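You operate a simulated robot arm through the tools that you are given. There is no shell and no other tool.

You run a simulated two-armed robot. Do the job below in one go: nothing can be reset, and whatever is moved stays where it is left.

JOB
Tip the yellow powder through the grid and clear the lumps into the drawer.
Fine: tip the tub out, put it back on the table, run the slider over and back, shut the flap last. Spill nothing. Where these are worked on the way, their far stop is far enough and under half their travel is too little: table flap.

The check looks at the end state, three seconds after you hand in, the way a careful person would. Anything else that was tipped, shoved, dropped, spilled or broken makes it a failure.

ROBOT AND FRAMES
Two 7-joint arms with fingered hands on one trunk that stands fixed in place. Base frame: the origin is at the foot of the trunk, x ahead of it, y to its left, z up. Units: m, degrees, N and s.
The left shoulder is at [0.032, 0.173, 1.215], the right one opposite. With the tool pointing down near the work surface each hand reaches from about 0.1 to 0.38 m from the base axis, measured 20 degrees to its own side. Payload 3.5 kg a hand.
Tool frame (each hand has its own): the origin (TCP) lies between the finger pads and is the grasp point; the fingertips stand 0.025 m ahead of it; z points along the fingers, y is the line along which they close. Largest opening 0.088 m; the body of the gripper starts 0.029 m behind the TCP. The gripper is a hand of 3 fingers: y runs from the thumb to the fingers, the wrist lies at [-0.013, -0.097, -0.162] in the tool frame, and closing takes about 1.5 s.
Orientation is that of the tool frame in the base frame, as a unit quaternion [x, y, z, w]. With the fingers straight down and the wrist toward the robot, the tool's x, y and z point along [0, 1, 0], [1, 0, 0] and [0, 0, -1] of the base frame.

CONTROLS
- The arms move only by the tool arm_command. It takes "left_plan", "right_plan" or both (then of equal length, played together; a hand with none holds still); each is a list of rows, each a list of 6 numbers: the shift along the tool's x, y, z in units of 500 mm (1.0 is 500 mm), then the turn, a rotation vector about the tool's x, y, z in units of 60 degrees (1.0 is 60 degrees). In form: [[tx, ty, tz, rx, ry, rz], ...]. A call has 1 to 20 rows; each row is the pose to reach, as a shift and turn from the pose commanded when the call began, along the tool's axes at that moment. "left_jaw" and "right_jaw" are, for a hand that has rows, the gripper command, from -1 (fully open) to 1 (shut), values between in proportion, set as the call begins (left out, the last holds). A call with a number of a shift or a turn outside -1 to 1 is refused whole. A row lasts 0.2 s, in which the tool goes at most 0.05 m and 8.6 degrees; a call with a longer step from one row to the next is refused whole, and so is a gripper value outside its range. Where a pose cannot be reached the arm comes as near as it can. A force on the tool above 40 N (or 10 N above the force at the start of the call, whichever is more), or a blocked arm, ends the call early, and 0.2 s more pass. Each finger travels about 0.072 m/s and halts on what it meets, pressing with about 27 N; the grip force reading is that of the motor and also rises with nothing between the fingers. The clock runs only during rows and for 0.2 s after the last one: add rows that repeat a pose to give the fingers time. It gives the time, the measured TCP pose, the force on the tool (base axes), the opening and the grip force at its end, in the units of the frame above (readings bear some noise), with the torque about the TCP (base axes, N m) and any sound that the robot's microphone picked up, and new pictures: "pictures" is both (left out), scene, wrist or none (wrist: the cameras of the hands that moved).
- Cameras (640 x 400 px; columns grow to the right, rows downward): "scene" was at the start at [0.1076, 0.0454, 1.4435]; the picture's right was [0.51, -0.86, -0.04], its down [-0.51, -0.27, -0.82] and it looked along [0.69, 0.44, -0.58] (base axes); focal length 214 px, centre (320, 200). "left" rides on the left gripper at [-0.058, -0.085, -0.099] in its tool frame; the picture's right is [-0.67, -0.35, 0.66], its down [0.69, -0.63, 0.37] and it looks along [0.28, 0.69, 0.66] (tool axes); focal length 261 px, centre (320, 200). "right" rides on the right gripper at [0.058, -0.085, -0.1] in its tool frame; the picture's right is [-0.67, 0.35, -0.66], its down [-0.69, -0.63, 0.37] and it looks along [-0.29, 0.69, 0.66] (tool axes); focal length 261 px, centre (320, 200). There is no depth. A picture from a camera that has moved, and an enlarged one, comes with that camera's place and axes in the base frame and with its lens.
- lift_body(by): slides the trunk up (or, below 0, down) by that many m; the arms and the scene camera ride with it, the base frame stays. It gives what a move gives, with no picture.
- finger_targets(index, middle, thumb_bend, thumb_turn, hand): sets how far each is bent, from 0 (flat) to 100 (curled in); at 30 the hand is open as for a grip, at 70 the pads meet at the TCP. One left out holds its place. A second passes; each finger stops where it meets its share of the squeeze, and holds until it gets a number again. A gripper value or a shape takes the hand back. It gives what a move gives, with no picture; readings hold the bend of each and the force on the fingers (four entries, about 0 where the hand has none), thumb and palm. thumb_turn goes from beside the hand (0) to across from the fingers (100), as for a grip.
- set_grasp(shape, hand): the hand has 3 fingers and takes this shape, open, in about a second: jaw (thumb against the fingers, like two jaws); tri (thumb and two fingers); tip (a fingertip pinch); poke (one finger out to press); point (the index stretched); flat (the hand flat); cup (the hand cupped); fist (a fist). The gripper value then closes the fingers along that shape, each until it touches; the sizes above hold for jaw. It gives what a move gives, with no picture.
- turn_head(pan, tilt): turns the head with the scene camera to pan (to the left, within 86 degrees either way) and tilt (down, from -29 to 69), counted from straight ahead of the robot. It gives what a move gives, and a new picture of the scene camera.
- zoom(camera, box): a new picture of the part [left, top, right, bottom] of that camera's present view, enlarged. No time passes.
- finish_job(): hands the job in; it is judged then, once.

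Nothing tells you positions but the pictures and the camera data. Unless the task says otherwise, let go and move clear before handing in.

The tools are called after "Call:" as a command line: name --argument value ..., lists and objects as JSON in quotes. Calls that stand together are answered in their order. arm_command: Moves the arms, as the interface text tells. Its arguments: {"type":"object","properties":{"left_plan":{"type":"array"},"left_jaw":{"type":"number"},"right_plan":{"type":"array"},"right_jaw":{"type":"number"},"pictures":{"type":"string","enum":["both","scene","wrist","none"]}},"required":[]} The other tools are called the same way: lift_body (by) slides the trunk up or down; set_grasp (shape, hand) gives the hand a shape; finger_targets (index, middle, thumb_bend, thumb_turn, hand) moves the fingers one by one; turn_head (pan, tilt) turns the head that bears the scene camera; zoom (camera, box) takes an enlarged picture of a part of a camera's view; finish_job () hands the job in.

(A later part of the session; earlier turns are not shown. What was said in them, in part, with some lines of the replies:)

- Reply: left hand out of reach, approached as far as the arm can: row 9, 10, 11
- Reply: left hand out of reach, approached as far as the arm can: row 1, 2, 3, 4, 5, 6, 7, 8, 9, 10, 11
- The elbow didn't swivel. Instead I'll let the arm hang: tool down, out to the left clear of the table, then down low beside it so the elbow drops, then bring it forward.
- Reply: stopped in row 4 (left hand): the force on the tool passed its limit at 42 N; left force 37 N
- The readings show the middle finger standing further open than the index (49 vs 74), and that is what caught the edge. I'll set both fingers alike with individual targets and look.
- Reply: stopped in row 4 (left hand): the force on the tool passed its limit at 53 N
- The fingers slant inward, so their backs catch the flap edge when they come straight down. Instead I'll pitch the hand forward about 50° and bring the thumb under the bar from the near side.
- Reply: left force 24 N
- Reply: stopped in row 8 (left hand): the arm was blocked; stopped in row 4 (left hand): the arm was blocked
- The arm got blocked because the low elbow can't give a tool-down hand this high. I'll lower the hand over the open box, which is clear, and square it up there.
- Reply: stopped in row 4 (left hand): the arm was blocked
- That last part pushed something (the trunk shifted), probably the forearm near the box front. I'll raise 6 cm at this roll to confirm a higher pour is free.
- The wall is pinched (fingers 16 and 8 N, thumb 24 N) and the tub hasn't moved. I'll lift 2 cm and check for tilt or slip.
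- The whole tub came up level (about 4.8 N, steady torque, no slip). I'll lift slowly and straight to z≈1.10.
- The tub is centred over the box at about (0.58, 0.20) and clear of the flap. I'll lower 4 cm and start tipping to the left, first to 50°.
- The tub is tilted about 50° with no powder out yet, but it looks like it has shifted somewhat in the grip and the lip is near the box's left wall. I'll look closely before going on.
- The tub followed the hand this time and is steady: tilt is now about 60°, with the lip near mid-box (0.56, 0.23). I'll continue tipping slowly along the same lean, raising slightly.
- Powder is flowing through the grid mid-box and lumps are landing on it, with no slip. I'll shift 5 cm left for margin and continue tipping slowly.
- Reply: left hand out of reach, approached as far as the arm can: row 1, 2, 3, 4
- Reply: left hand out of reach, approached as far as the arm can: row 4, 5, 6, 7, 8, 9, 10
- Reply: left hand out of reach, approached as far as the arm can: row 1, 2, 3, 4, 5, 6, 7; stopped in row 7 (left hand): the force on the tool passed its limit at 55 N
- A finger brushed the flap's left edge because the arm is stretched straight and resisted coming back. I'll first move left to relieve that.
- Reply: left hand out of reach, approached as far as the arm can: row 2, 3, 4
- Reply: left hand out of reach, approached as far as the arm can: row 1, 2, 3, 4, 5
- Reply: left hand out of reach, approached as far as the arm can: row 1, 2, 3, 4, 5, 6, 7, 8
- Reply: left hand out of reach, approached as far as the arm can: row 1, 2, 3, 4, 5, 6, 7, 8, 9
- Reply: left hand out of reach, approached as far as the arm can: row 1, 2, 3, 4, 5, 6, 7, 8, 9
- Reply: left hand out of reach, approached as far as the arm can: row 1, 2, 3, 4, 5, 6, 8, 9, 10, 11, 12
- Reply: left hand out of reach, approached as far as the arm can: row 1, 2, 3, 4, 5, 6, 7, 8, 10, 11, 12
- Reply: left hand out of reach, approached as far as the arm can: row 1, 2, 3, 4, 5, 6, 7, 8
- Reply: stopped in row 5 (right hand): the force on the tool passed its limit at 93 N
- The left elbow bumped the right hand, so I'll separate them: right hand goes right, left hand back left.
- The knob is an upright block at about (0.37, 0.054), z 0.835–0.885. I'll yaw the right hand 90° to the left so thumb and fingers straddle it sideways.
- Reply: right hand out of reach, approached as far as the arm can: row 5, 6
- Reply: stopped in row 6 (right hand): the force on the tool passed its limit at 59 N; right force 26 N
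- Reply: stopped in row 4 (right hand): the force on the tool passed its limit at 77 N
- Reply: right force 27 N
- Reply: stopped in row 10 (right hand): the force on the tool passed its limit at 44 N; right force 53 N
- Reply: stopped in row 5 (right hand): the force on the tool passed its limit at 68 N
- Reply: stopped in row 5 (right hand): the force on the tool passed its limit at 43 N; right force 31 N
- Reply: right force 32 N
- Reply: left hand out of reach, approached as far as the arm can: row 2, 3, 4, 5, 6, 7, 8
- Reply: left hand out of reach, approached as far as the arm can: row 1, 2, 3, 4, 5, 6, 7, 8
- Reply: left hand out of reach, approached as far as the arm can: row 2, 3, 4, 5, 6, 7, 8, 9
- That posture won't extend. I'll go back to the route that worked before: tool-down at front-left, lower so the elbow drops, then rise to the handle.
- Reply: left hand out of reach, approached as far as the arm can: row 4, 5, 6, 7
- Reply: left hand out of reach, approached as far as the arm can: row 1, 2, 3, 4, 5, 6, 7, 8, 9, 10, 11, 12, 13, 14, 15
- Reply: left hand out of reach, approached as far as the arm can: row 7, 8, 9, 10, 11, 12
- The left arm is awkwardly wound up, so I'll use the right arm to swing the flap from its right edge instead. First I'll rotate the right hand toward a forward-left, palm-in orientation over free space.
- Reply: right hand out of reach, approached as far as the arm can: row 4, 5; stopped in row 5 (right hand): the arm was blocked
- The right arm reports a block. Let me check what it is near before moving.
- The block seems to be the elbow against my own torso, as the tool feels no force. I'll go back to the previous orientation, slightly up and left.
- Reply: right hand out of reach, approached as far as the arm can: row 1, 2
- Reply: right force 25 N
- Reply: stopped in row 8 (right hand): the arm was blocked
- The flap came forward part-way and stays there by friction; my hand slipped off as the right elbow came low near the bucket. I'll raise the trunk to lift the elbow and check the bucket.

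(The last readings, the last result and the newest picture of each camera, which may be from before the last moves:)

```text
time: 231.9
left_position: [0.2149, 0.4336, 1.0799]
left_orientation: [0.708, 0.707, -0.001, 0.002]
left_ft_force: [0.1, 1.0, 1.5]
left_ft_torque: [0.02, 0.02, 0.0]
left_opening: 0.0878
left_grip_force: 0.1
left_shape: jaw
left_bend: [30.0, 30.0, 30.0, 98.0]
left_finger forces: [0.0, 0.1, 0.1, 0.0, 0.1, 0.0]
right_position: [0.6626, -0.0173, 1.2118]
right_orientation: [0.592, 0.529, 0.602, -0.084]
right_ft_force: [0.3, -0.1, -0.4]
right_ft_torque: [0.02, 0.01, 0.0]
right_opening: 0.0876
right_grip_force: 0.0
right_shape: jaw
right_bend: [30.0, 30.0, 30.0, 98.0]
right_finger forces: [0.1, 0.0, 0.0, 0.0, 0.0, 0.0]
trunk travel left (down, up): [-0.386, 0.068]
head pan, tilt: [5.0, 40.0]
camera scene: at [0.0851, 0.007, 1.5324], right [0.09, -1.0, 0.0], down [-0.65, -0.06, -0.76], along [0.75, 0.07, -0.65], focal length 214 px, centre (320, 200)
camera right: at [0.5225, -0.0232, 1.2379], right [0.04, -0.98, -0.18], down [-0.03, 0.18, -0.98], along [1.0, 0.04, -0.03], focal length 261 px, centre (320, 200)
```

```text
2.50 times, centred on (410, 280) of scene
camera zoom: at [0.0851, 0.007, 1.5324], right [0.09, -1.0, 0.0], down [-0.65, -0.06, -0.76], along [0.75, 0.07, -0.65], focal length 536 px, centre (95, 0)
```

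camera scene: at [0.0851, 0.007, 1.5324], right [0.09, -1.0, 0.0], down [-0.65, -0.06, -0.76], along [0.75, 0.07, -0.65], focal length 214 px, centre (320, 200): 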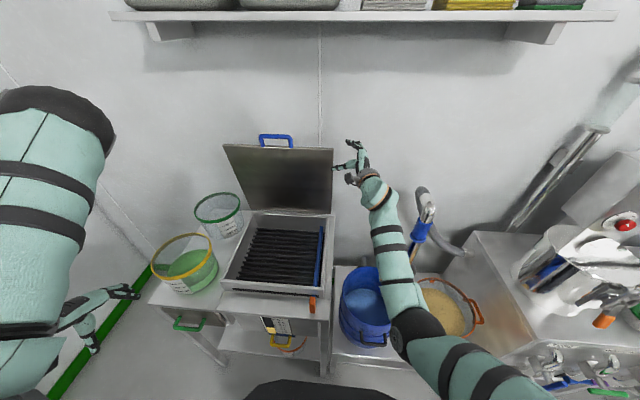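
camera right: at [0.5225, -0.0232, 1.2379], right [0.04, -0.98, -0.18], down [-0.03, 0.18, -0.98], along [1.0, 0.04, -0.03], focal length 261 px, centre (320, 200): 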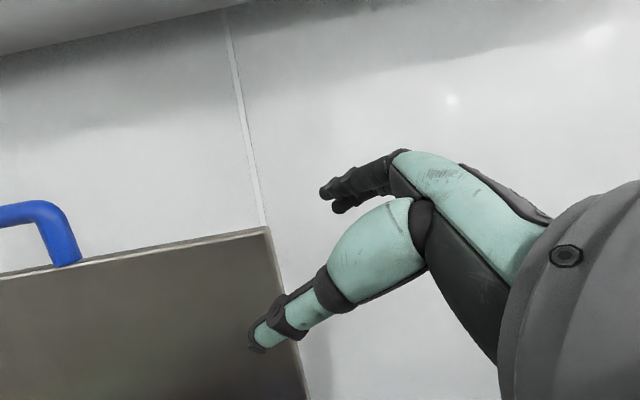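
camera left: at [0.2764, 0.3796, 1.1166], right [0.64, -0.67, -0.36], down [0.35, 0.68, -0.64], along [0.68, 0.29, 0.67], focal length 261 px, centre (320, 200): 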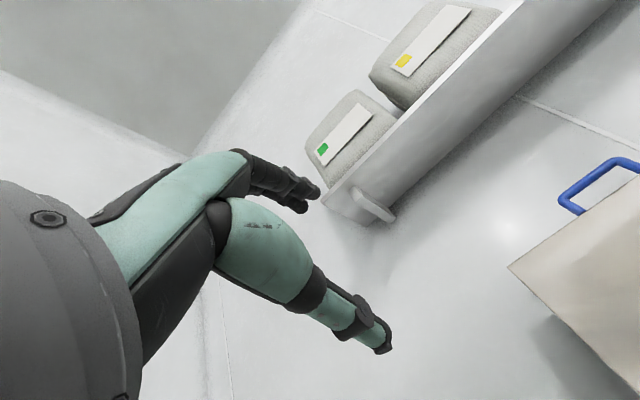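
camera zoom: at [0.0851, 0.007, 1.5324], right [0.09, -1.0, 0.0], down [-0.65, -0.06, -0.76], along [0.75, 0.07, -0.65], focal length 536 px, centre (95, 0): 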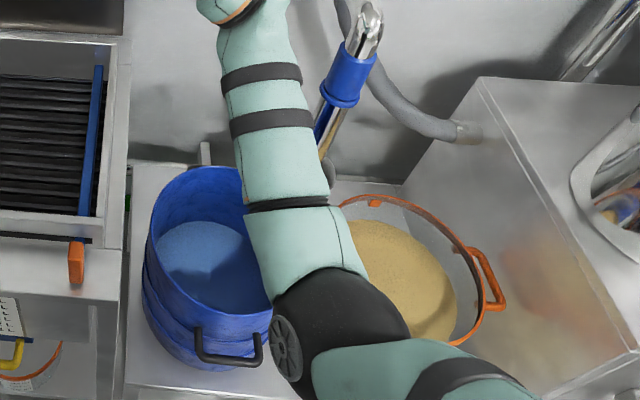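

Everything at the right is undisturbed and the flap is at about 80°, held by friction. I'll hook behind its right edge again, a bit lower, and keep pulling.

Call:
arm_command --right_plan '[[-0.05, -0.015, 0.024, 0, 0, 0], [-0.1, -0.03, 0.048, 0, 0, 0], [-0.15, -0.046, 0.0726, 0, 0, 0], [-0.15, -0.046, 0.0726, 0, 0, 0], [-0.124, -0.067, 0.109, 0, 0, 0], [-0.1, -0.086, 0.144, 0, 0, 0], [-0.1, -0.086, 0.144, 0, 0, 0]]'

Call:
zoom --camera "scene" --box '[200, 100, 400, 240]'

```text
time: 233.5
left_position: [0.2157, 0.4334, 1.0806]
left_orientation: [0.707, 0.707, 0.0, 0.001]
left_ft_force: [0.3, 0.6, 0.0]
left_ft_torque: [0.01, -0.01, 0.01]
left_opening: 0.0879
left_grip_force: 0.2
left_shape: jaw
left_bend: [30.0, 30.0, 30.0, 98.0]
left_finger forces: [0.0, 0.1, 0.0, 0.1, 0.1, 0.0]
right_position: [0.6917, 0.0313, 1.1301]
right_orientation: [0.592, 0.529, 0.603, -0.084]
right_ft_force: [0.7, 1.2, 0.6]
right_ft_torque: [-0.05, 0.03, 0.01]
right_opening: 0.0876
right_grip_force: 0.2
right_shape: jaw
right_bend: [30.0, 30.0, 30.0, 98.0]
right_finger forces: [0.0, 0.0, 0.1, 0.0, 0.1, 0.0]
trunk travel left (down, up): [-0.386, 0.068]
head pan, tilt: [5.0, 40.0]
camera scene: at [0.0847, 0.0059, 1.5324], right [0.09, -1.0, 0.0], down [-0.65, -0.06, -0.76], along [0.75, 0.07, -0.65], focal length 214 px, centre (320, 200)
camera right: at [0.5501, 0.0253, 1.1553], right [0.04, -0.98, -0.18], down [-0.03, 0.18, -0.98], along [1.0, 0.04, -0.03], focal length 261 px, centre (320, 200)
```

scene: 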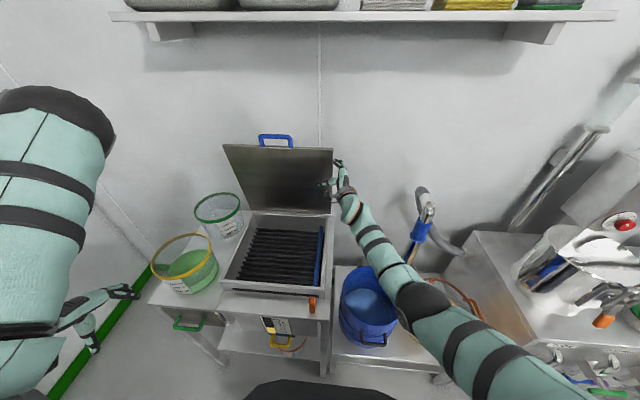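
right: 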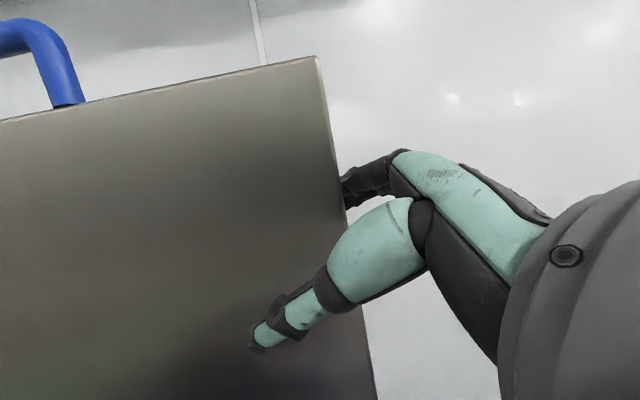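

```text
2.86 times, centred on (300, 170) of scene
camera zoom: at [0.0847, 0.0059, 1.5324], right [0.09, -1.0, 0.0], down [-0.65, -0.06, -0.76], along [0.75, 0.07, -0.65], focal length 613 px, centre (377, 286)
```

zoom: 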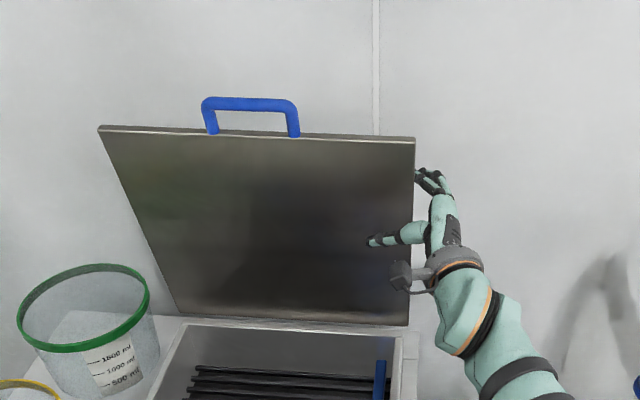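

Fingers are behind the flap. I'll pull it down toward me along the arc.

Call:
arm_command --right_plan '[[0.016, -0.013, 0.022, 0, 0, 0], [0.018, -0.042, 0.004, 0, 0, 0], [0.019, -0.071, -0.013, 0, 0, 0], [0.02, -0.1, -0.031, 0, 0, 0], [0.021, -0.129, -0.049, 0, 0, 0], [0.014, -0.16, -0.062, 0, 0, 0], [0.008, -0.19, -0.075, 0, 0, 0], [0.002, -0.22, -0.088, 0, 0, 0], [-0.004, -0.25, -0.101, 0, 0, 0], [-0.004, -0.25, -0.101, 0, 0, 0]]'

Call:
zoom --camera "scene" --box '[200, 100, 400, 240]'

```text
time: 235.9
left_position: [0.215, 0.4343, 1.0804]
left_orientation: [0.706, 0.708, -0.002, 0.001]
left_ft_force: [0.4, -0.1, 0.4]
left_ft_torque: [-0.04, -0.04, -0.02]
left_opening: 0.0878
left_grip_force: 0.0
left_shape: jaw
left_bend: [30.0, 30.0, 30.0, 98.0]
left_finger forces: [0.0, 0.0, 0.0, 0.0, 0.1, 0.1]
right_position: [0.588, 0.0065, 1.0694]
right_orientation: [0.593, 0.547, 0.59, -0.04]
right_ft_force: [-0.2, -0.3, 1.4]
right_ft_torque: [0.0, 0.01, -0.01]
right_opening: 0.0877
right_grip_force: 0.1
right_shape: jaw
right_bend: [30.0, 30.0, 30.0, 98.0]
right_finger forces: [0.0, 0.0, 0.0, 0.0, 0.0, 0.0]
trunk travel left (down, up): [-0.386, 0.068]
head pan, tilt: [5.0, 40.0]
stopped in row 10 (right hand): the arm was blocked; the commanded pose is now the measured one
camera scene: at [0.0849, 0.0069, 1.5324], right [0.09, -1.0, 0.0], down [-0.65, -0.06, -0.76], along [0.75, 0.07, -0.65], focal length 214 px, centre (320, 200)
camera right: at [0.4458, 0.0062, 1.0906], right [0.01, -1.0, -0.09], down [0.0, 0.09, -1.0], along [1.0, 0.01, 0.0], focal length 261 px, centre (320, 200)
```

scene: 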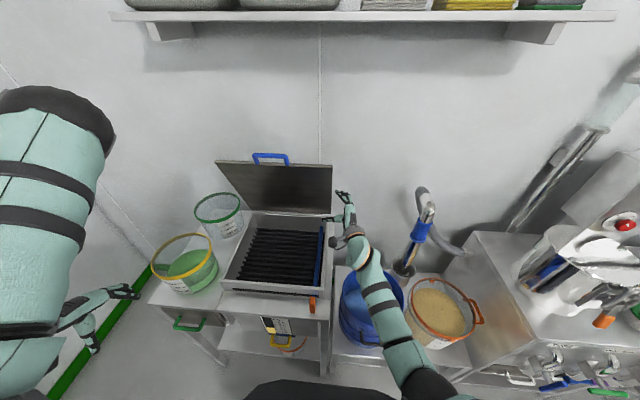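
right: 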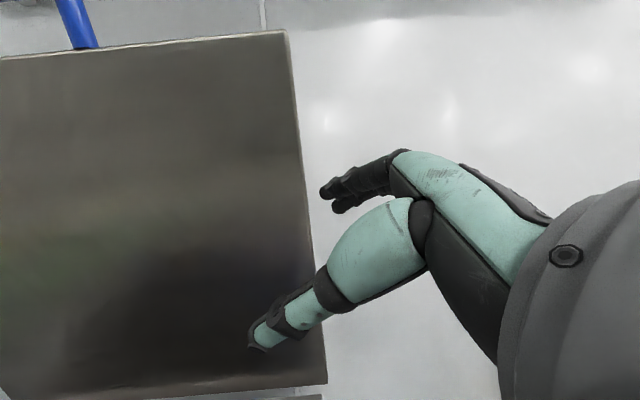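

```text
2.86 times, centred on (300, 170) of scene
camera zoom: at [0.0849, 0.0069, 1.5324], right [0.09, -1.0, 0.0], down [-0.65, -0.06, -0.76], along [0.75, 0.07, -0.65], focal length 613 px, centre (377, 286)
```

zoom: 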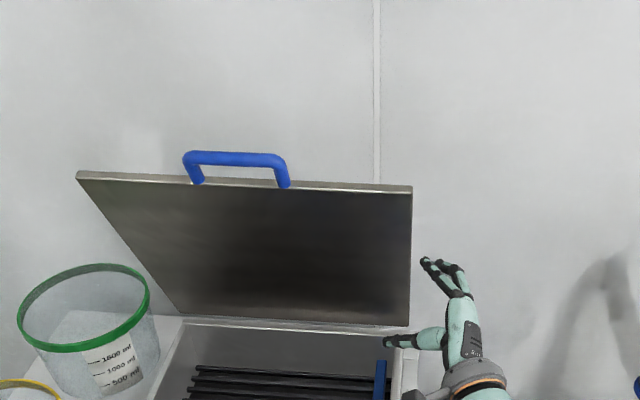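

The flap is at about 67° now. My elbow meets the torso when retracting, so I'll point the hand more to the left (elbow outward) and hook the edge once more.

Call:
arm_command --right_plan '[[0.0, 0.03, -0.04, 0, 0, 0], [0.01, 0.06, -0.07, 0.05, 0.048, 0], [0.02, 0.09, -0.089, 0.125, 0.118, 0.001], [0.032, 0.115, -0.089, 0.21, 0.2, 0.002], [0.043, 0.1365, -0.089, 0.3028, 0.2858, 0.0027], [0.043, 0.1365, -0.089, 0.3028, 0.2858, 0.0027]]'

Call:
zoom --camera "scene" --box '[200, 100, 400, 240]'

```text
time: 237.3
left_position: [0.2155, 0.4345, 1.0808]
left_orientation: [0.708, 0.707, 0.0, 0.002]
left_ft_force: [0.4, 0.0, -0.1]
left_ft_torque: [0.03, -0.02, 0.01]
left_opening: 0.088
left_grip_force: 0.1
left_shape: jaw
left_bend: [30.0, 30.0, 30.0, 98.0]
left_finger forces: [0.1, 0.1, 0.0, 0.0, 0.1, 0.1]
right_position: [0.5981, -0.039, 1.1381]
right_orientation: [0.485, 0.618, 0.579, -0.217]
right_ft_force: [0.4, 0.6, 0.1]
right_ft_torque: [0.02, 0.03, -0.01]
right_opening: 0.0876
right_grip_force: 0.0
right_shape: jaw
right_bend: [30.0, 30.0, 30.0, 98.0]
right_finger forces: [0.0, 0.0, 0.0, 0.1, 0.0, 0.0]
trunk travel left (down, up): [-0.386, 0.068]
head pan, tilt: [5.0, 40.0]
camera scene: at [0.0843, 0.007, 1.5324], right [0.09, -1.0, 0.0], down [-0.65, -0.06, -0.76], along [0.75, 0.07, -0.65], focal length 214 px, centre (320, 200)
camera right: at [0.4712, -0.0978, 1.1674], right [0.4, -0.89, -0.22], down [-0.13, 0.19, -0.97], along [0.91, 0.41, -0.04], focal length 261 px, centre (320, 200)
```

scene: 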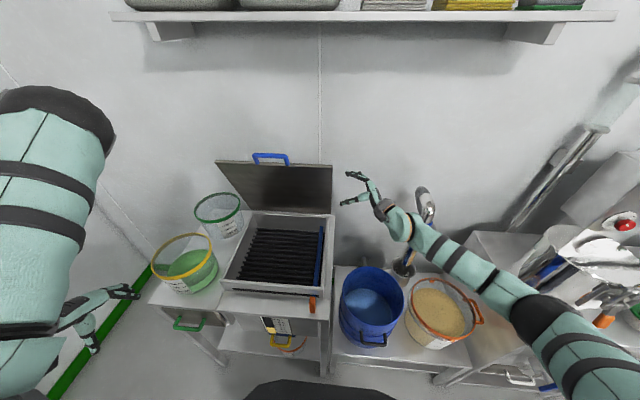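
right: 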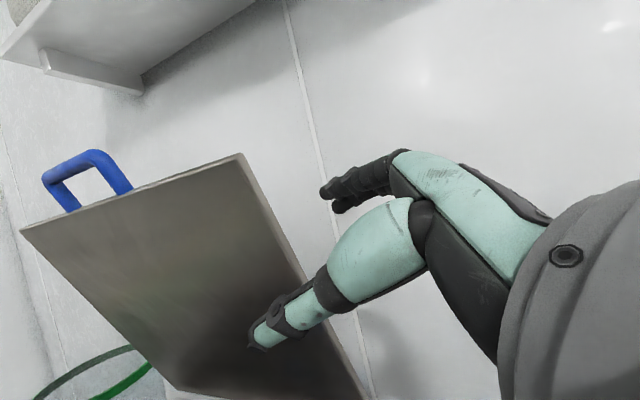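

```text
2.86 times, centred on (300, 170) of scene
camera zoom: at [0.0843, 0.007, 1.5324], right [0.09, -1.0, 0.0], down [-0.65, -0.06, -0.76], along [0.75, 0.07, -0.65], focal length 613 px, centre (377, 286)
```

zoom: 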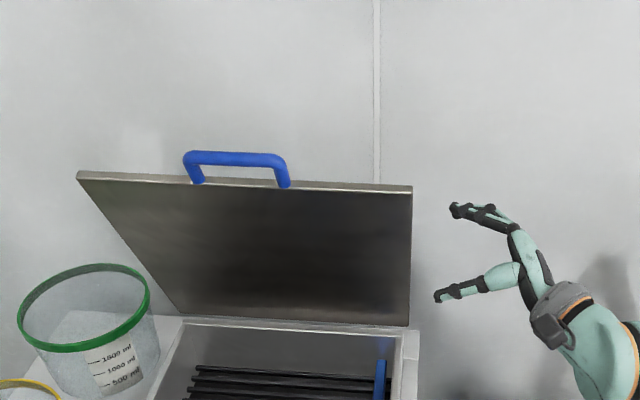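

The elbow is outward now. I'll slip the fingers behind the edge again.

Call:
arm_command --right_plan '[[-0.012, 0.031, 0.019, 0, 0, 0], [-0.023, 0.062, 0.038, 0, 0, 0], [-0.01, 0.057, 0.072, 0, 0, 0], [0.005, 0.051, 0.11, 0, 0, 0], [0.02, 0.045, 0.149, 0, 0, 0], [0.02, 0.045, 0.149, 0, 0, 0]]'

Call:
zoom --camera "scene" --box '[200, 100, 400, 240]'

```text
time: 238.7
left_position: [0.2155, 0.4342, 1.0792]
left_orientation: [0.707, 0.707, 0.0, 0.001]
left_ft_force: [-0.4, 0.3, -0.1]
left_ft_torque: [-0.04, 0.02, 0.01]
left_opening: 0.0881
left_grip_force: 0.0
left_shape: jaw
left_bend: [30.0, 30.0, 30.0, 98.0]
left_finger forces: [0.0, 0.1, 0.0, 0.0, 0.0, 0.1]
right_position: [0.6355, 0.0321, 1.1404]
right_orientation: [0.485, 0.619, 0.579, -0.217]
right_ft_force: [0.2, 0.1, -0.4]
right_ft_torque: [0.01, -0.01, 0.0]
right_opening: 0.0877
right_grip_force: 0.1
right_shape: jaw
right_bend: [30.0, 30.0, 30.0, 98.0]
right_finger forces: [0.0, 0.0, 0.1, 0.1, 0.1, 0.0]
trunk travel left (down, up): [-0.386, 0.068]
head pan, tilt: [5.0, 40.0]
camera scene: at [0.0845, 0.0063, 1.5324], right [0.09, -1.0, 0.0], down [-0.65, -0.06, -0.76], along [0.75, 0.07, -0.65], focal length 214 px, centre (320, 200)
camera right: at [0.5093, -0.0286, 1.1703], right [0.4, -0.89, -0.22], down [-0.13, 0.19, -0.97], along [0.91, 0.42, -0.04], focal length 261 px, centre (320, 200)
```

scene: 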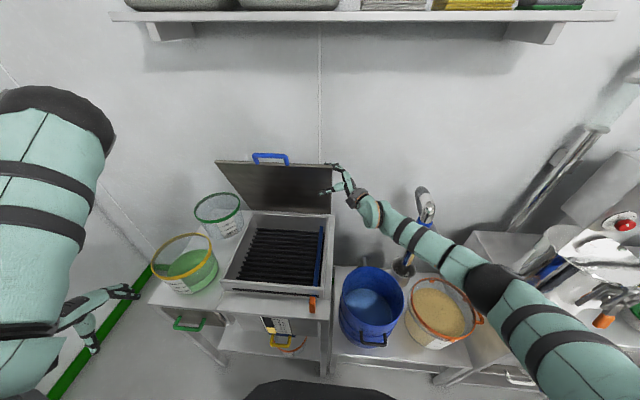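
right: 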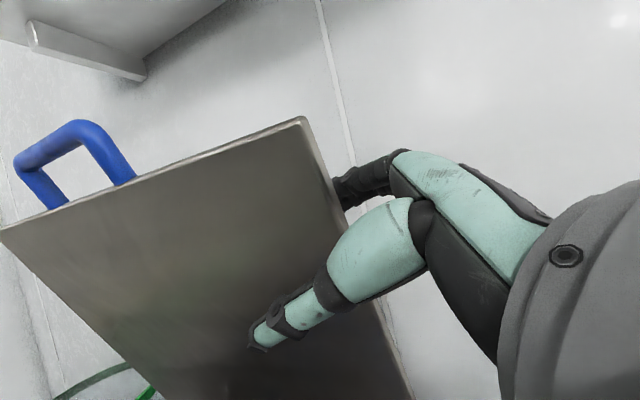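

```text
2.86 times, centred on (300, 170) of scene
camera zoom: at [0.0845, 0.0063, 1.5324], right [0.09, -1.0, 0.0], down [-0.65, -0.06, -0.76], along [0.75, 0.07, -0.65], focal length 613 px, centre (377, 286)
```

zoom: 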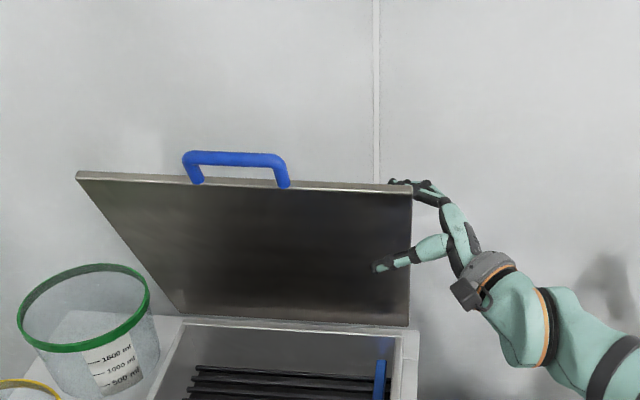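

The fingers are well behind the top right corner. Pulling down along the arc.

Call:
arm_command --right_plan '[[-0.003, -0.035, -0.008, 0, 0, 0], [-0.006, -0.07, -0.015, 0, 0, 0], [-0.012, -0.105, -0.02, 0, 0, 0], [-0.018, -0.14, -0.024, 0, 0, 0], [-0.025, -0.175, -0.026, 0, 0, 0], [-0.032, -0.21, -0.028, 0, 0, 0], [-0.04, -0.245, -0.028, 0, 0, 0], [-0.048, -0.28, -0.028, 0, 0, 0], [-0.056, -0.315, -0.027, 0, 0, 0], [-0.056, -0.315, -0.027, 0, 0, 0]]'

Call:
zoom --camera "scene" --box '[200, 120, 400, 260]'

```text
time: 240.9
left_position: [0.2151, 0.4348, 1.0804]
left_orientation: [0.707, 0.707, 0.0, 0.001]
left_ft_force: [0.2, 0.9, 0.0]
left_ft_torque: [0.0, 0.0, -0.01]
left_opening: 0.0881
left_grip_force: 0.1
left_shape: jaw
left_bend: [30.0, 30.0, 30.0, 98.0]
left_finger forces: [0.2, 0.0, 0.1, 0.0, 0.0, 0.1]
right_position: [0.5079, 0.0337, 1.0398]
right_orientation: [0.485, 0.618, 0.579, -0.216]
right_ft_force: [0.2, -1.0, 1.1]
right_ft_torque: [-0.02, -0.04, -0.01]
right_opening: 0.0876
right_grip_force: 0.0
right_shape: jaw
right_bend: [30.0, 30.0, 30.0, 98.0]
right_finger forces: [0.9, 0.1, 0.0, 0.0, 0.0, 0.0]
trunk travel left (down, up): [-0.386, 0.068]
head pan, tilt: [5.0, 40.0]
camera scene: at [0.0848, 0.0069, 1.5324], right [0.09, -1.0, 0.0], down [-0.65, -0.06, -0.76], along [0.75, 0.07, -0.65], focal length 214 px, centre (320, 200)
camera right: at [0.3821, -0.0255, 1.0686], right [0.4, -0.89, -0.22], down [-0.13, 0.19, -0.97], along [0.91, 0.42, -0.04], focal length 261 px, centre (320, 200)
```

scene: 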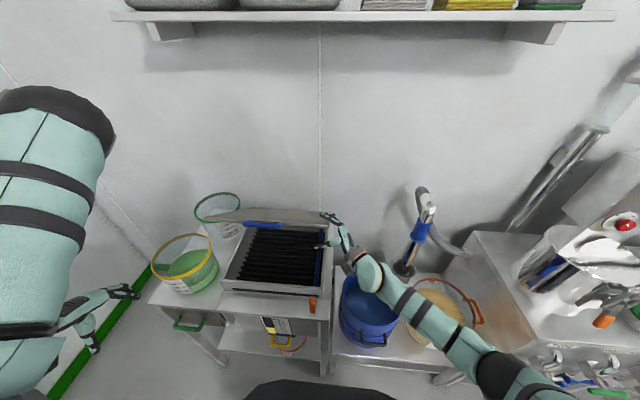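
right: 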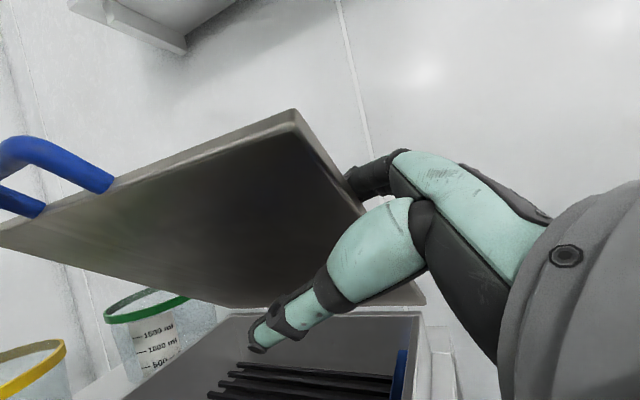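

```text
2.86 times, centred on (300, 190) of scene
camera zoom: at [0.0848, 0.0069, 1.5324], right [0.09, -1.0, 0.0], down [-0.65, -0.06, -0.76], along [0.75, 0.07, -0.65], focal length 613 px, centre (377, 229)
```

zoom: 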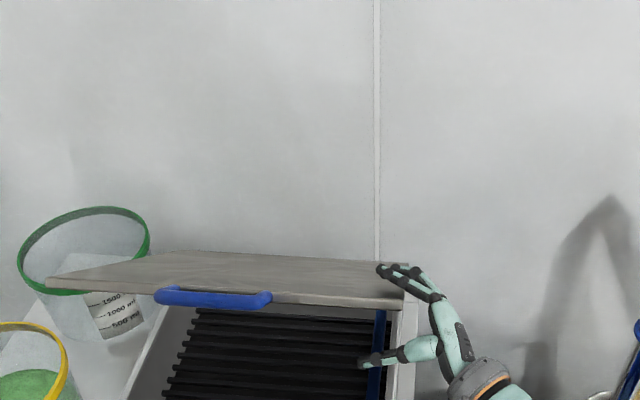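

The flap is at about 35° and holds. I'll withdraw the hand to the right, clear of the edge, then turn it fingers-down to press the flap shut from above.

Call:
arm_command --right_plan '[[-0.018, 0.007, -0.046, 0, 0, 0], [-0.035, 0.014, -0.093, 0, 0, 0], [-0.053, 0.021, -0.139, 0, 0, 0], [-0.06, 0.025, -0.16, 0, 0, 0], [0.0, 0.065, -0.18, 0, 0, 0], [0.06, 0.1, -0.2, 0, 0, 0], [0.11, 0.13, -0.215, 0, 0, 0], [0.11, 0.13, -0.215, 0, 0, 0]]' --pictures "none"

Call:
arm_command --right_plan '[[0, 0, 0, 0.085, -0.0164, -0.0956], [0, 0, 0, 0.169, -0.0327, -0.191], [0, 0, 0, 0.253, -0.049, -0.287], [0, 0, 0, 0.338, -0.0655, -0.382], [0, 0, 0, 0.422, -0.082, -0.478], [0, 0, 0, 0.5067, -0.0982, -0.5736], [0, 0, 0, 0.5067, -0.0982, -0.5736]]' --pictures "scene"

```text
time: 242.7
left_position: [0.2145, 0.4332, 1.0799]
left_orientation: [0.707, 0.708, -0.001, 0.002]
left_ft_force: [-1.1, -1.3, -0.6]
left_ft_torque: [0.01, -0.03, 0.0]
left_opening: 0.0882
left_grip_force: 0.2
left_shape: jaw
left_bend: [30.0, 30.0, 30.0, 98.0]
left_finger forces: [0.1, 0.0, 0.0, 0.0, 0.0, 0.0]
right_position: [0.5093, -0.0595, 1.1408]
right_orientation: [0.485, 0.619, 0.579, -0.217]
right_ft_force: [-0.5, 0.5, -0.1]
right_ft_torque: [0.02, -0.01, 0.05]
right_opening: 0.0878
right_grip_force: 0.1
right_shape: jaw
right_bend: [30.0, 30.0, 30.0, 98.0]
right_finger forces: [0.0, 0.1, 0.0, 0.0, 0.0, 0.0]
trunk travel left (down, up): [-0.386, 0.068]
head pan, tilt: [5.0, 40.0]
```

```text
time: 244.3
left_position: [0.2153, 0.4339, 1.0797]
left_orientation: [0.707, 0.707, 0.001, 0.0]
left_ft_force: [0.0, 0.3, -0.2]
left_ft_torque: [-0.01, -0.03, 0.01]
left_opening: 0.0879
left_grip_force: 0.2
left_shape: jaw
left_bend: [30.0, 30.0, 30.0, 98.0]
left_finger forces: [0.1, 0.1, 0.0, 0.0, 0.1, 0.0]
right_position: [0.5092, -0.059, 1.1447]
right_orientation: [0.238, 0.871, 0.411, -0.124]
right_ft_force: [0.2, 0.0, 0.5]
right_ft_torque: [0.03, -0.02, 0.01]
right_opening: 0.0877
right_grip_force: 0.1
right_shape: jaw
right_bend: [30.0, 30.0, 30.0, 98.0]
right_finger forces: [0.0, 0.0, 0.0, 0.0, 0.0, 0.1]
trunk travel left (down, up): [-0.386, 0.068]
head pan, tilt: [5.0, 40.0]
camera scene: at [0.0846, 0.0064, 1.5324], right [0.09, -1.0, 0.0], down [-0.65, -0.06, -0.76], along [0.75, 0.07, -0.65], focal length 214 px, centre (320, 200)
```

scene: 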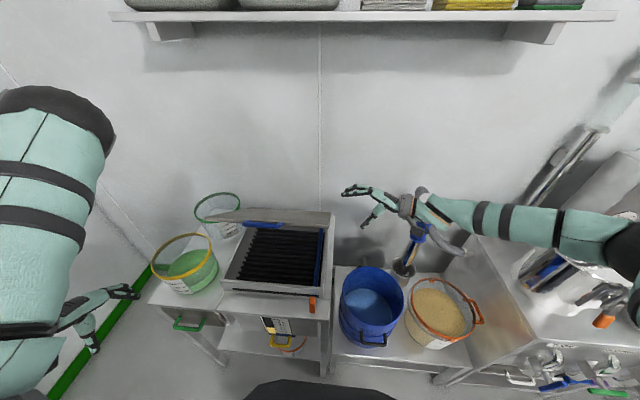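

I'll move the hand left and up, away from the blender, while finishing the turn to fingers-down over the flap.

Call:
arm_command --right_plan '[[0.06, 0.03, 0.02, 0, 0, 0], [0.12, 0.065, 0.042, 0, 0, 0], [0.18, 0.1, 0.062, 0.085, -0.0164, -0.0956], [0.204, 0.11, 0.072, 0.169, -0.0327, -0.191], [0.204, 0.11, 0.072, 0.253, -0.049, -0.287], [0.204, 0.11, 0.072, 0.338, -0.0655, -0.382], [0.204, 0.11, 0.072, 0.422, -0.082, -0.478], [0.204, 0.11, 0.072, 0.5067, -0.0982, -0.5736], [0.204, 0.11, 0.072, 0.5067, -0.0982, -0.5736]]' --right_jaw 1

Call:
zoom --camera "scene" --box '[200, 120, 460, 320]'

```text
time: 246.3
left_position: [0.2151, 0.4354, 1.0799]
left_orientation: [0.707, 0.708, -0.001, 0.001]
left_ft_force: [-0.3, -0.3, 0.2]
left_ft_torque: [-0.02, 0.02, 0.0]
left_opening: 0.0882
left_grip_force: 0.1
left_shape: jaw
left_bend: [30.0, 30.0, 30.0, 98.0]
left_finger forces: [0.1, 0.1, 0.0, 0.1, 0.0, 0.0]
right_position: [0.4485, 0.0325, 1.2002]
right_orientation: [-0.048, 0.983, 0.178, -0.011]
right_ft_force: [0.1, -0.3, 0.0]
right_ft_torque: [0.05, 0.03, 0.0]
right_opening: 0.0
right_grip_force: 27.2
right_shape: jaw
right_bend: [70.0, 70.0, 36.0, 100.0]
right_finger forces: [0.0, 0.0, 0.0, 0.0, 0.1, 0.1]
trunk travel left (down, up): [-0.386, 0.068]
head pan, tilt: [5.0, 40.0]
camera scene: at [0.0848, 0.0063, 1.5324], right [0.09, -1.0, 0.0], down [-0.65, -0.06, -0.76], along [0.75, 0.07, -0.65], focal length 214 px, centre (320, 200)
camera right: at [0.4027, -0.0866, 1.2644], right [0.66, 0.16, 0.73], down [0.72, -0.39, -0.57], along [0.2, 0.91, -0.38], focal length 261 px, centre (320, 200)
```

scene: 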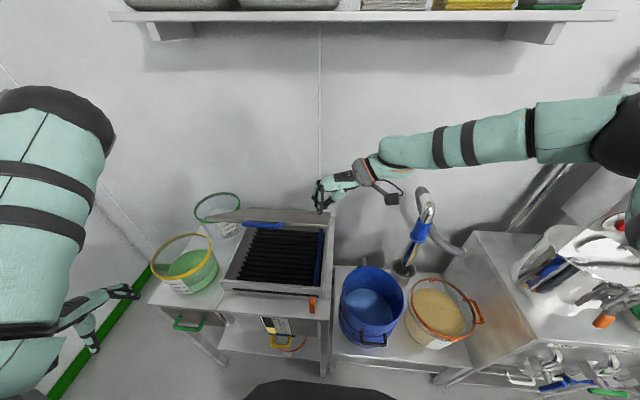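
right: 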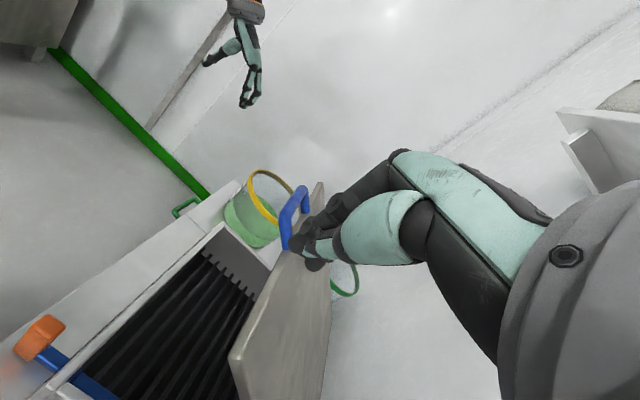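

```text
2.00 times, centred on (330, 220) of scene
camera zoom: at [0.0848, 0.0063, 1.5324], right [0.09, -1.0, 0.0], down [-0.65, -0.06, -0.76], along [0.75, 0.07, -0.65], focal length 429 px, centre (300, 160)
```

zoom: 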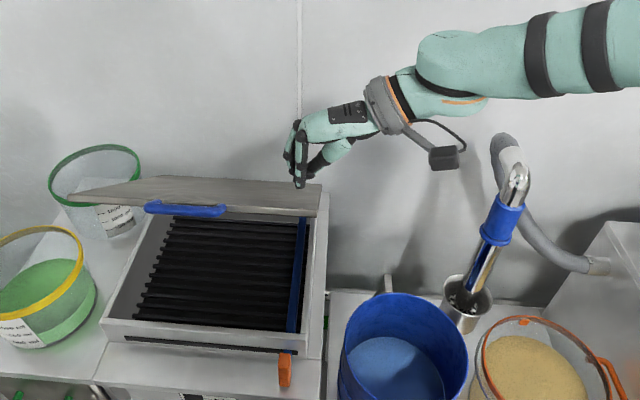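

The hand is fingers-down above the flap. I'll position over its front right part and press it down along the arc.

Call:
arm_command --right_plan '[[-0.04, 0.01, 0.04, 0, 0, 0], [-0.08, 0.022, 0.09, 0, 0, 0], [-0.112, 0.0316, 0.14, 0, 0, 0], [-0.112, 0.0316, 0.16, 0, 0, 0]]' --pictures "none"

Call:
arm_command --right_plan '[[0.01, -0.015, 0.045, 0, 0, 0], [0.025, -0.03, 0.085, 0, 0, 0], [0.04, -0.045, 0.125, 0, 0, 0], [0.055, -0.062, 0.17, 0, 0, 0], [0.07, -0.08, 0.215, 0, 0, 0], [0.085, -0.097, 0.26, 0, 0, 0], [0.095, -0.113, 0.305, 0, 0, 0]]'

Call:
zoom --camera "scene" --box '[200, 120, 460, 320]'

```text
time: 247.3
left_position: [0.2149, 0.4348, 1.0801]
left_orientation: [0.707, 0.707, -0.001, 0.001]
left_ft_force: [0.1, 0.7, -0.1]
left_ft_torque: [0.02, 0.03, -0.02]
left_opening: 0.0878
left_grip_force: 0.1
left_shape: jaw
left_bend: [30.0, 30.0, 30.0, 98.0]
left_finger forces: [0.0, 0.0, 0.0, 0.1, 0.0, 0.0]
right_position: [0.4985, 0.0813, 1.1312]
right_orientation: [-0.047, 0.983, 0.177, -0.011]
right_ft_force: [-0.8, -1.0, -0.4]
right_ft_torque: [0.02, -0.03, 0.01]
right_opening: 0.0001
right_grip_force: 26.8
right_shape: jaw
right_bend: [70.0, 70.0, 36.0, 100.0]
right_finger forces: [0.1, 0.1, 0.1, 0.0, 0.1, 0.1]
trunk travel left (down, up): [-0.386, 0.068]
head pan, tilt: [5.0, 40.0]
```

```text
time: 248.9
left_position: [0.215, 0.4343, 1.0793]
left_orientation: [0.707, 0.707, -0.001, 0.002]
left_ft_force: [0.6, -0.2, 0.0]
left_ft_torque: [0.0, -0.01, -0.02]
left_opening: 0.0881
left_grip_force: 0.0
left_shape: jaw
left_bend: [30.0, 30.0, 30.0, 98.0]
left_finger forces: [0.0, 0.1, 0.0, 0.1, 0.1, 0.0]
right_position: [0.4523, 0.0753, 0.9686]
right_orientation: [-0.047, 0.983, 0.177, -0.012]
right_ft_force: [-1.2, -0.2, 0.2]
right_ft_torque: [0.0, 0.03, 0.03]
right_opening: 0.0
right_grip_force: 27.5
right_shape: jaw
right_bend: [70.0, 70.0, 36.0, 100.0]
right_finger forces: [0.0, 0.0, 0.0, 0.0, 0.0, 0.1]
trunk travel left (down, up): [-0.386, 0.068]
head pan, tilt: [5.0, 40.0]
camera scene: at [0.085, 0.0066, 1.5323], right [0.09, -1.0, 0.0], down [-0.65, -0.06, -0.76], along [0.75, 0.07, -0.65], focal length 214 px, centre (320, 200)
camera right: at [0.4055, -0.0438, 1.0321], right [0.66, 0.16, 0.73], down [0.72, -0.39, -0.57], along [0.2, 0.91, -0.38], focal length 261 px, centre (320, 200)
```

scene: 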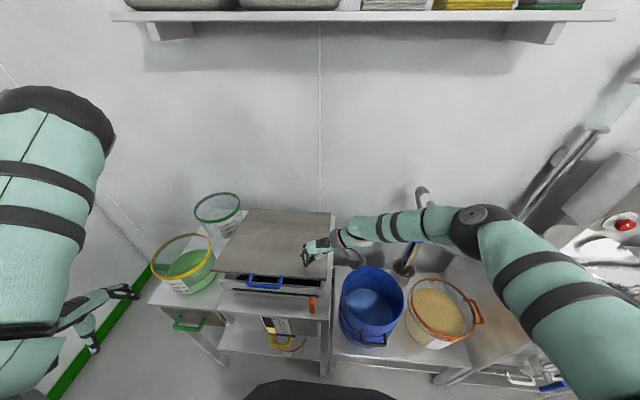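
right: 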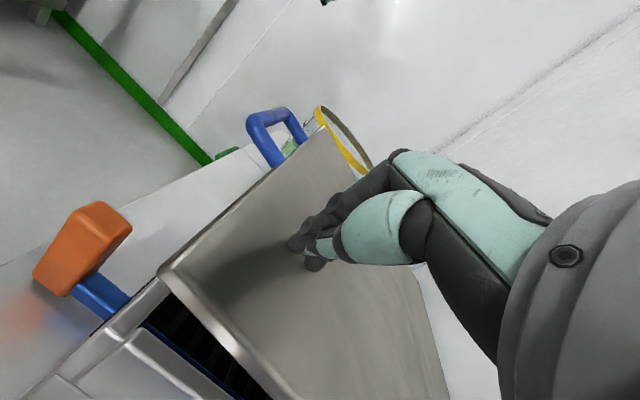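

```text
2.00 times, centred on (330, 220) of scene
camera zoom: at [0.085, 0.0066, 1.5323], right [0.09, -1.0, 0.0], down [-0.65, -0.06, -0.76], along [0.75, 0.07, -0.65], focal length 429 px, centre (300, 160)
```

zoom: 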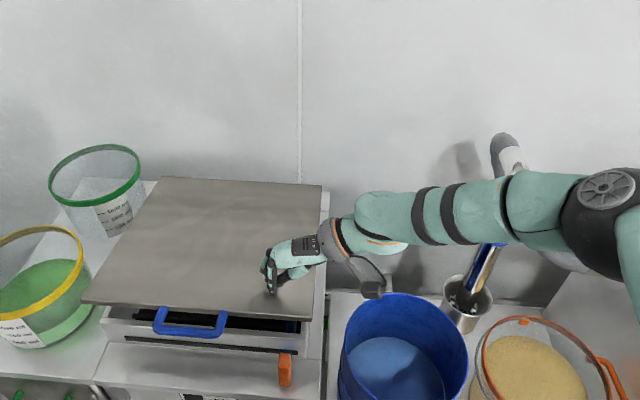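

Almost shut. Pressing the last few centimetres gently.

Call:
arm_command --right_plan '[[0.007, -0.013, 0.037, 0, 0, 0], [0.013, -0.026, 0.075, 0, 0, 0], [0.016, -0.033, 0.095, 0, 0, 0], [0.02, -0.04, 0.1136, 0, 0, 0], [0.02, -0.046, 0.128, 0, 0, 0]]'

Call:
zoom --camera "scene" --box '[200, 180, 360, 320]'

```text
time: 249.9
left_position: [0.2129, 0.4362, 1.0802]
left_orientation: [0.707, 0.707, 0.0, 0.004]
left_ft_force: [-0.2, -0.4, -0.2]
left_ft_torque: [0.02, -0.01, -0.02]
left_opening: 0.0884
left_grip_force: 0.0
left_shape: jaw
left_bend: [30.0, 30.0, 30.0, 98.0]
left_finger forces: [0.0, 0.0, 0.0, 0.0, 0.0, 0.1]
right_position: [0.4424, 0.0808, 0.9168]
right_orientation: [-0.047, 0.982, 0.182, -0.008]
right_ft_force: [-3.1, 3.3, 20.2]
right_ft_torque: [0.13, -0.01, 0.04]
right_opening: 0.0001
right_grip_force: 27.3
right_shape: jaw
right_bend: [70.0, 70.0, 72.0, 100.0]
right_finger forces: [0.0, 27.3, 0.0, 0.1, 0.0, 0.0]
trunk travel left (down, up): [-0.386, 0.068]
head pan, tilt: [5.0, 40.0]
stopped in row 5 (right hand): the force on the tool passed its limit at 51 N (the readings are from after the stop); the commanded pose is now the measured one
camera scene: at [0.0816, 0.0075, 1.5326], right [0.09, -1.0, 0.0], down [-0.65, -0.06, -0.76], along [0.76, 0.07, -0.65], focal length 214 px, centre (320, 200)
camera right: at [0.3953, -0.0397, 0.9789], right [0.66, 0.15, 0.74], down [0.73, -0.39, -0.57], along [0.2, 0.91, -0.37], focal length 261 px, centre (320, 200)
```

scene: 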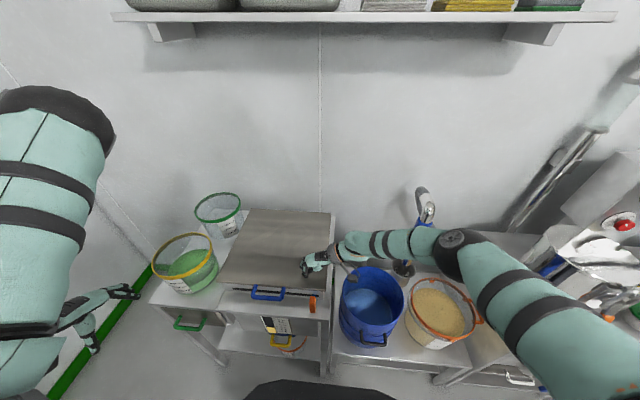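
right: 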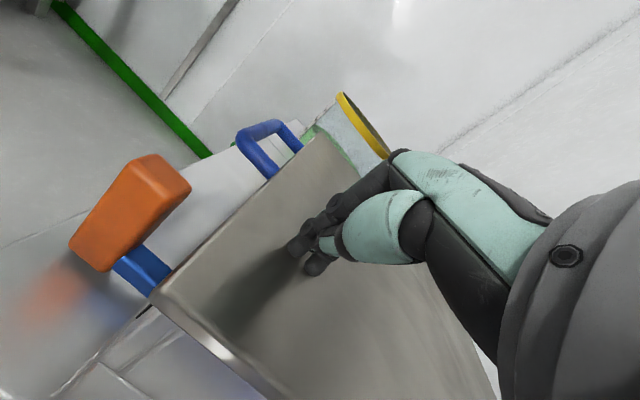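

```text
2.86 times, centred on (280, 250) of scene
camera zoom: at [0.0816, 0.0075, 1.5326], right [0.09, -1.0, 0.0], down [-0.65, -0.06, -0.76], along [0.76, 0.07, -0.65], focal length 613 px, centre (434, 57)
```

zoom: 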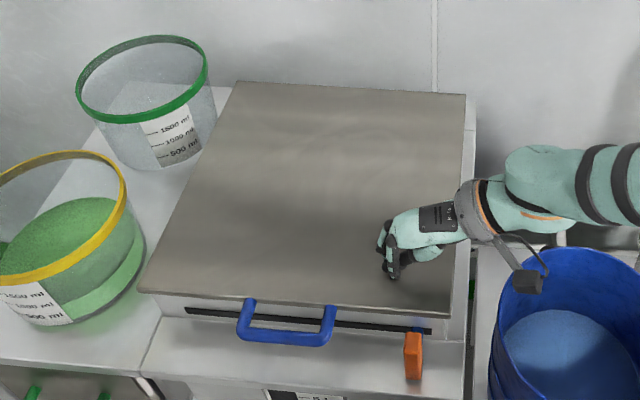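

The flap is shut (firm contact). I'll lift the right hand away and inspect everything.

Call:
arm_command --right_plan '[[0, 0.015, -0.04, 0, 0, 0], [0, 0.035, -0.1, 0, 0, 0], [0, 0.06, -0.17, 0, 0, 0], [0.01, 0.06, -0.24, 0, 0, 0], [0.03, 0.0, -0.29, 0, 0, 0], [0.05, -0.08, -0.33, 0, 0, 0], [0.08, -0.16, -0.36, 0, 0, 0], [0.1, -0.24, -0.39, 0, 0, 0], [0.12, -0.3, -0.41, 0, 0, 0], [0.12, -0.3, -0.41, 0, 0, 0]]'

Call:
zoom --camera "scene" --box '[140, 180, 360, 380]'

Call:
zoom --camera "scene" --box '[300, 180, 520, 380]'

```text
time: 252.2
left_position: [0.2149, 0.435, 1.0798]
left_orientation: [0.707, 0.707, -0.001, 0.002]
left_ft_force: [0.6, -0.2, -0.5]
left_ft_torque: [0.0, -0.02, -0.02]
left_opening: 0.0882
left_grip_force: 0.0
left_shape: jaw
left_bend: [30.0, 30.0, 30.0, 98.0]
left_finger forces: [0.0, 0.0, 0.0, 0.0, 0.0, 0.0]
right_position: [0.4047, -0.1375, 1.052]
right_orientation: [-0.046, 0.982, 0.181, -0.009]
right_ft_force: [-0.7, -0.5, 0.0]
right_ft_torque: [-0.03, 0.01, -0.02]
right_opening: 0.0
right_grip_force: 27.2
right_shape: jaw
right_bend: [70.0, 70.0, 73.0, 100.0]
right_finger forces: [0.1, 0.0, 0.1, 0.0, 0.1, 0.1]
trunk travel left (down, up): [-0.386, 0.068]
head pan, tilt: [5.0, 40.0]
camera scene: at [0.0849, 0.0072, 1.5324], right [0.09, -1.0, 0.0], down [-0.65, -0.06, -0.76], along [0.75, 0.07, -0.65], focal length 214 px, centre (320, 200)
camera right: at [0.3568, -0.2567, 1.1154], right [0.66, 0.15, 0.74], down [0.72, -0.39, -0.57], along [0.2, 0.91, -0.37], focal length 261 px, centre (320, 200)
```

scene: 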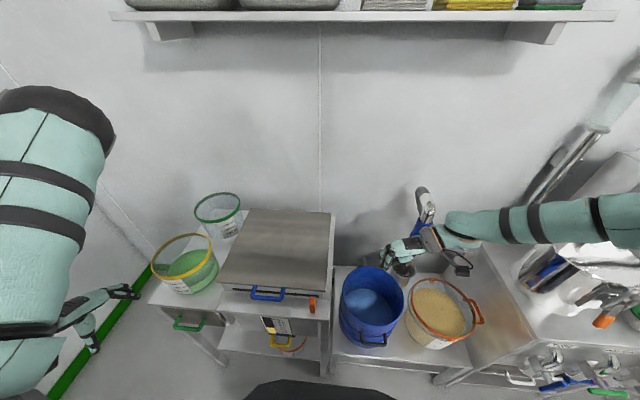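
right: 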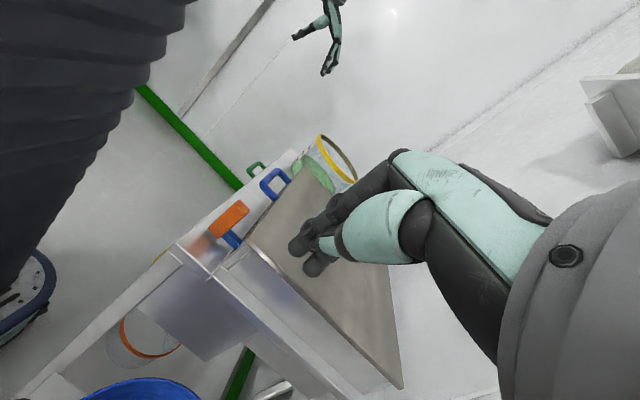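

```text
2.00 times, centred on (250, 280) of scene
camera zoom: at [0.0849, 0.0072, 1.5324], right [0.09, -1.0, 0.0], down [-0.65, -0.06, -0.76], along [0.75, 0.07, -0.65], focal length 429 px, centre (460, 40)
```

zoom: 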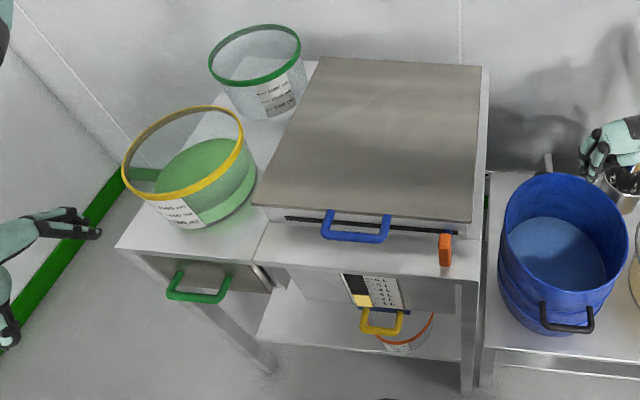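

```text
2.00 times, centred on (410, 280) of scene
camera zoom: at [0.0849, 0.0072, 1.5324], right [0.09, -1.0, 0.0], down [-0.65, -0.06, -0.76], along [0.75, 0.07, -0.65], focal length 429 px, centre (140, 40)
```

zoom: 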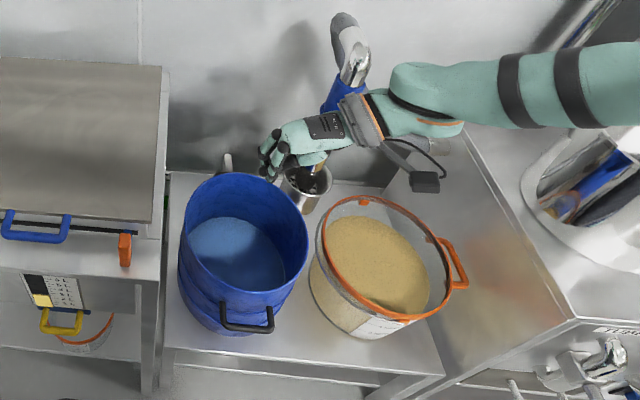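

Everything looks right. I'll lift the right hand up and back, clear of the blender, and take a final look.

Call:
arm_command --right_plan '[[0, 0.02, -0.06, 0, 0, 0], [0.02, 0.045, -0.12, 0, 0, 0], [0.07, 0.07, -0.19, 0, 0, 0], [0.12, 0.09, -0.24, 0, 0, 0], [0.16, 0.1, -0.27, 0, 0, 0], [0.16, 0.1, -0.27, 0, 0, 0]]' --pictures "none"

Call:
turn_head --pan 20 --tilt 45

Call:
zoom --camera "scene" --box '[220, 150, 440, 340]'

Call:
zoom --camera "scene" --box '[220, 140, 330, 230]'

```text
time: 253.6
left_position: [0.216, 0.4348, 1.0791]
left_orientation: [0.707, 0.707, 0.0, 0.002]
left_ft_force: [0.5, -0.7, 0.5]
left_ft_torque: [0.01, 0.0, -0.01]
left_opening: 0.088
left_grip_force: 0.0
left_shape: jaw
left_bend: [30.0, 30.0, 30.0, 98.0]
left_finger forces: [0.1, 0.0, 0.0, 0.0, 0.1, 0.1]
right_position: [0.3266, -0.147, 1.1969]
right_orientation: [-0.046, 0.982, 0.181, -0.01]
right_ft_force: [-0.2, -0.1, -1.0]
right_ft_torque: [0.03, -0.04, 0.01]
right_opening: 0.0002
right_grip_force: 26.8
right_shape: jaw
right_bend: [70.0, 70.0, 73.0, 100.0]
right_finger forces: [0.0, 0.0, 0.0, 0.0, 0.1, 0.1]
trunk travel left (down, up): [-0.386, 0.068]
head pan, tilt: [5.0, 40.0]
```

```text
time: 254.3
left_position: [0.2148, 0.4349, 1.0811]
left_orientation: [0.707, 0.708, -0.001, 0.002]
left_ft_force: [0.2, 0.5, -0.6]
left_ft_torque: [-0.01, -0.02, 0.01]
left_opening: 0.088
left_grip_force: 0.0
left_shape: jaw
left_bend: [30.0, 30.0, 30.0, 98.0]
left_finger forces: [0.0, 0.0, 0.0, 0.0, 0.0, 0.1]
right_position: [0.3281, -0.1465, 1.1959]
right_orientation: [-0.047, 0.982, 0.18, -0.009]
right_ft_force: [0.2, -0.9, 0.3]
right_ft_torque: [0.01, 0.0, 0.0]
right_opening: 0.0
right_grip_force: 27.3
right_shape: jaw
right_bend: [70.0, 70.0, 73.0, 100.0]
right_finger forces: [0.0, 0.1, 0.1, 0.0, 0.0, 0.0]
trunk travel left (down, up): [-0.386, 0.068]
head pan, tilt: [20.0, 45.0]
camera scene: at [0.0765, 0.027, 1.5252], right [0.34, -0.94, 0.0], down [-0.67, -0.24, -0.7], along [0.66, 0.24, -0.72], focal length 214 px, centre (320, 200)
```

scene: 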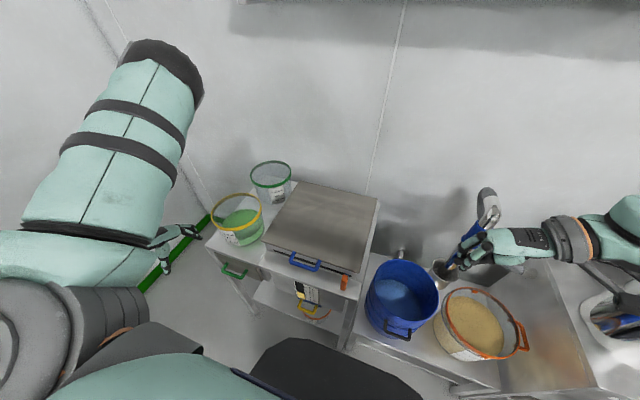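

```text
2.11 times, centred on (330, 245) of scene
camera zoom: at [0.0765, 0.027, 1.5252], right [0.34, -0.94, 0.0], down [-0.67, -0.24, -0.7], along [0.66, 0.24, -0.72], focal length 452 px, centre (299, 105)
```

zoom: 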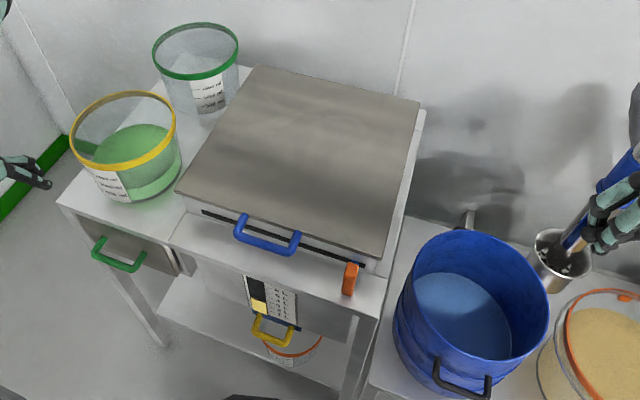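

```text
4.44 times, centred on (275, 185) of scene
camera zoom: at [0.0765, 0.027, 1.5252], right [0.34, -0.94, 0.0], down [-0.67, -0.24, -0.7], along [0.66, 0.24, -0.72], focal length 953 px, centre (520, 267)
```

zoom: 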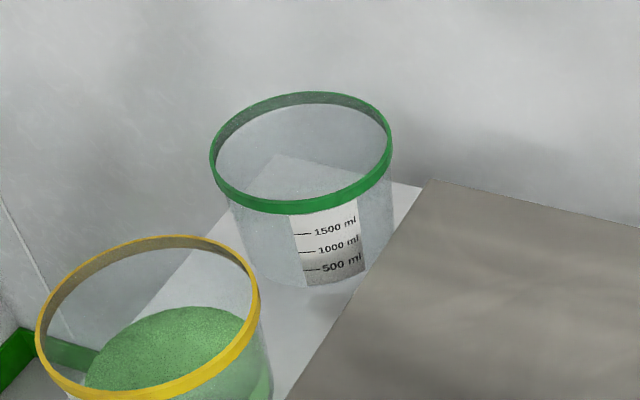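

The yellow tub is empty and upright on the table. The slider is back at its right stop and the flap is shut. The drawer is closed, and the green tub and the things on the right are undisturbed. Both hands are clear, so I'm handing in.

Call:
finish_job

```text
The job is handed in.
```

I tipped the yellow powder through the grid into the hopper. I emptied the tub and stood it upright on the table, close to where it was. I ran the slider to its left stop and back, then shut the flap last.

Before the flap closed, the grid was clear: all seven lumps had gone off the left end, on the drawer side. I didn't open the drawer to look inside. The pictures show no powder outside the box, and the green tub, blue bucket and other containers look untouched.

There were some bumps along the way:
- **Tub:** it swung in my grip partway through tipping, but nothing came out until the lip was over the middle of the box.
- **Flap:** a finger brushed its left edge after I set the tub down, and I pressed its edges a few times while opening and closing it. It didn't shift from those knocks and shows no damage in the pictures.
- **Slider:** my fingers pushed hard against the box's front wall while I worked the knob, with no mark visible.

Both hands were clear when I handed in.
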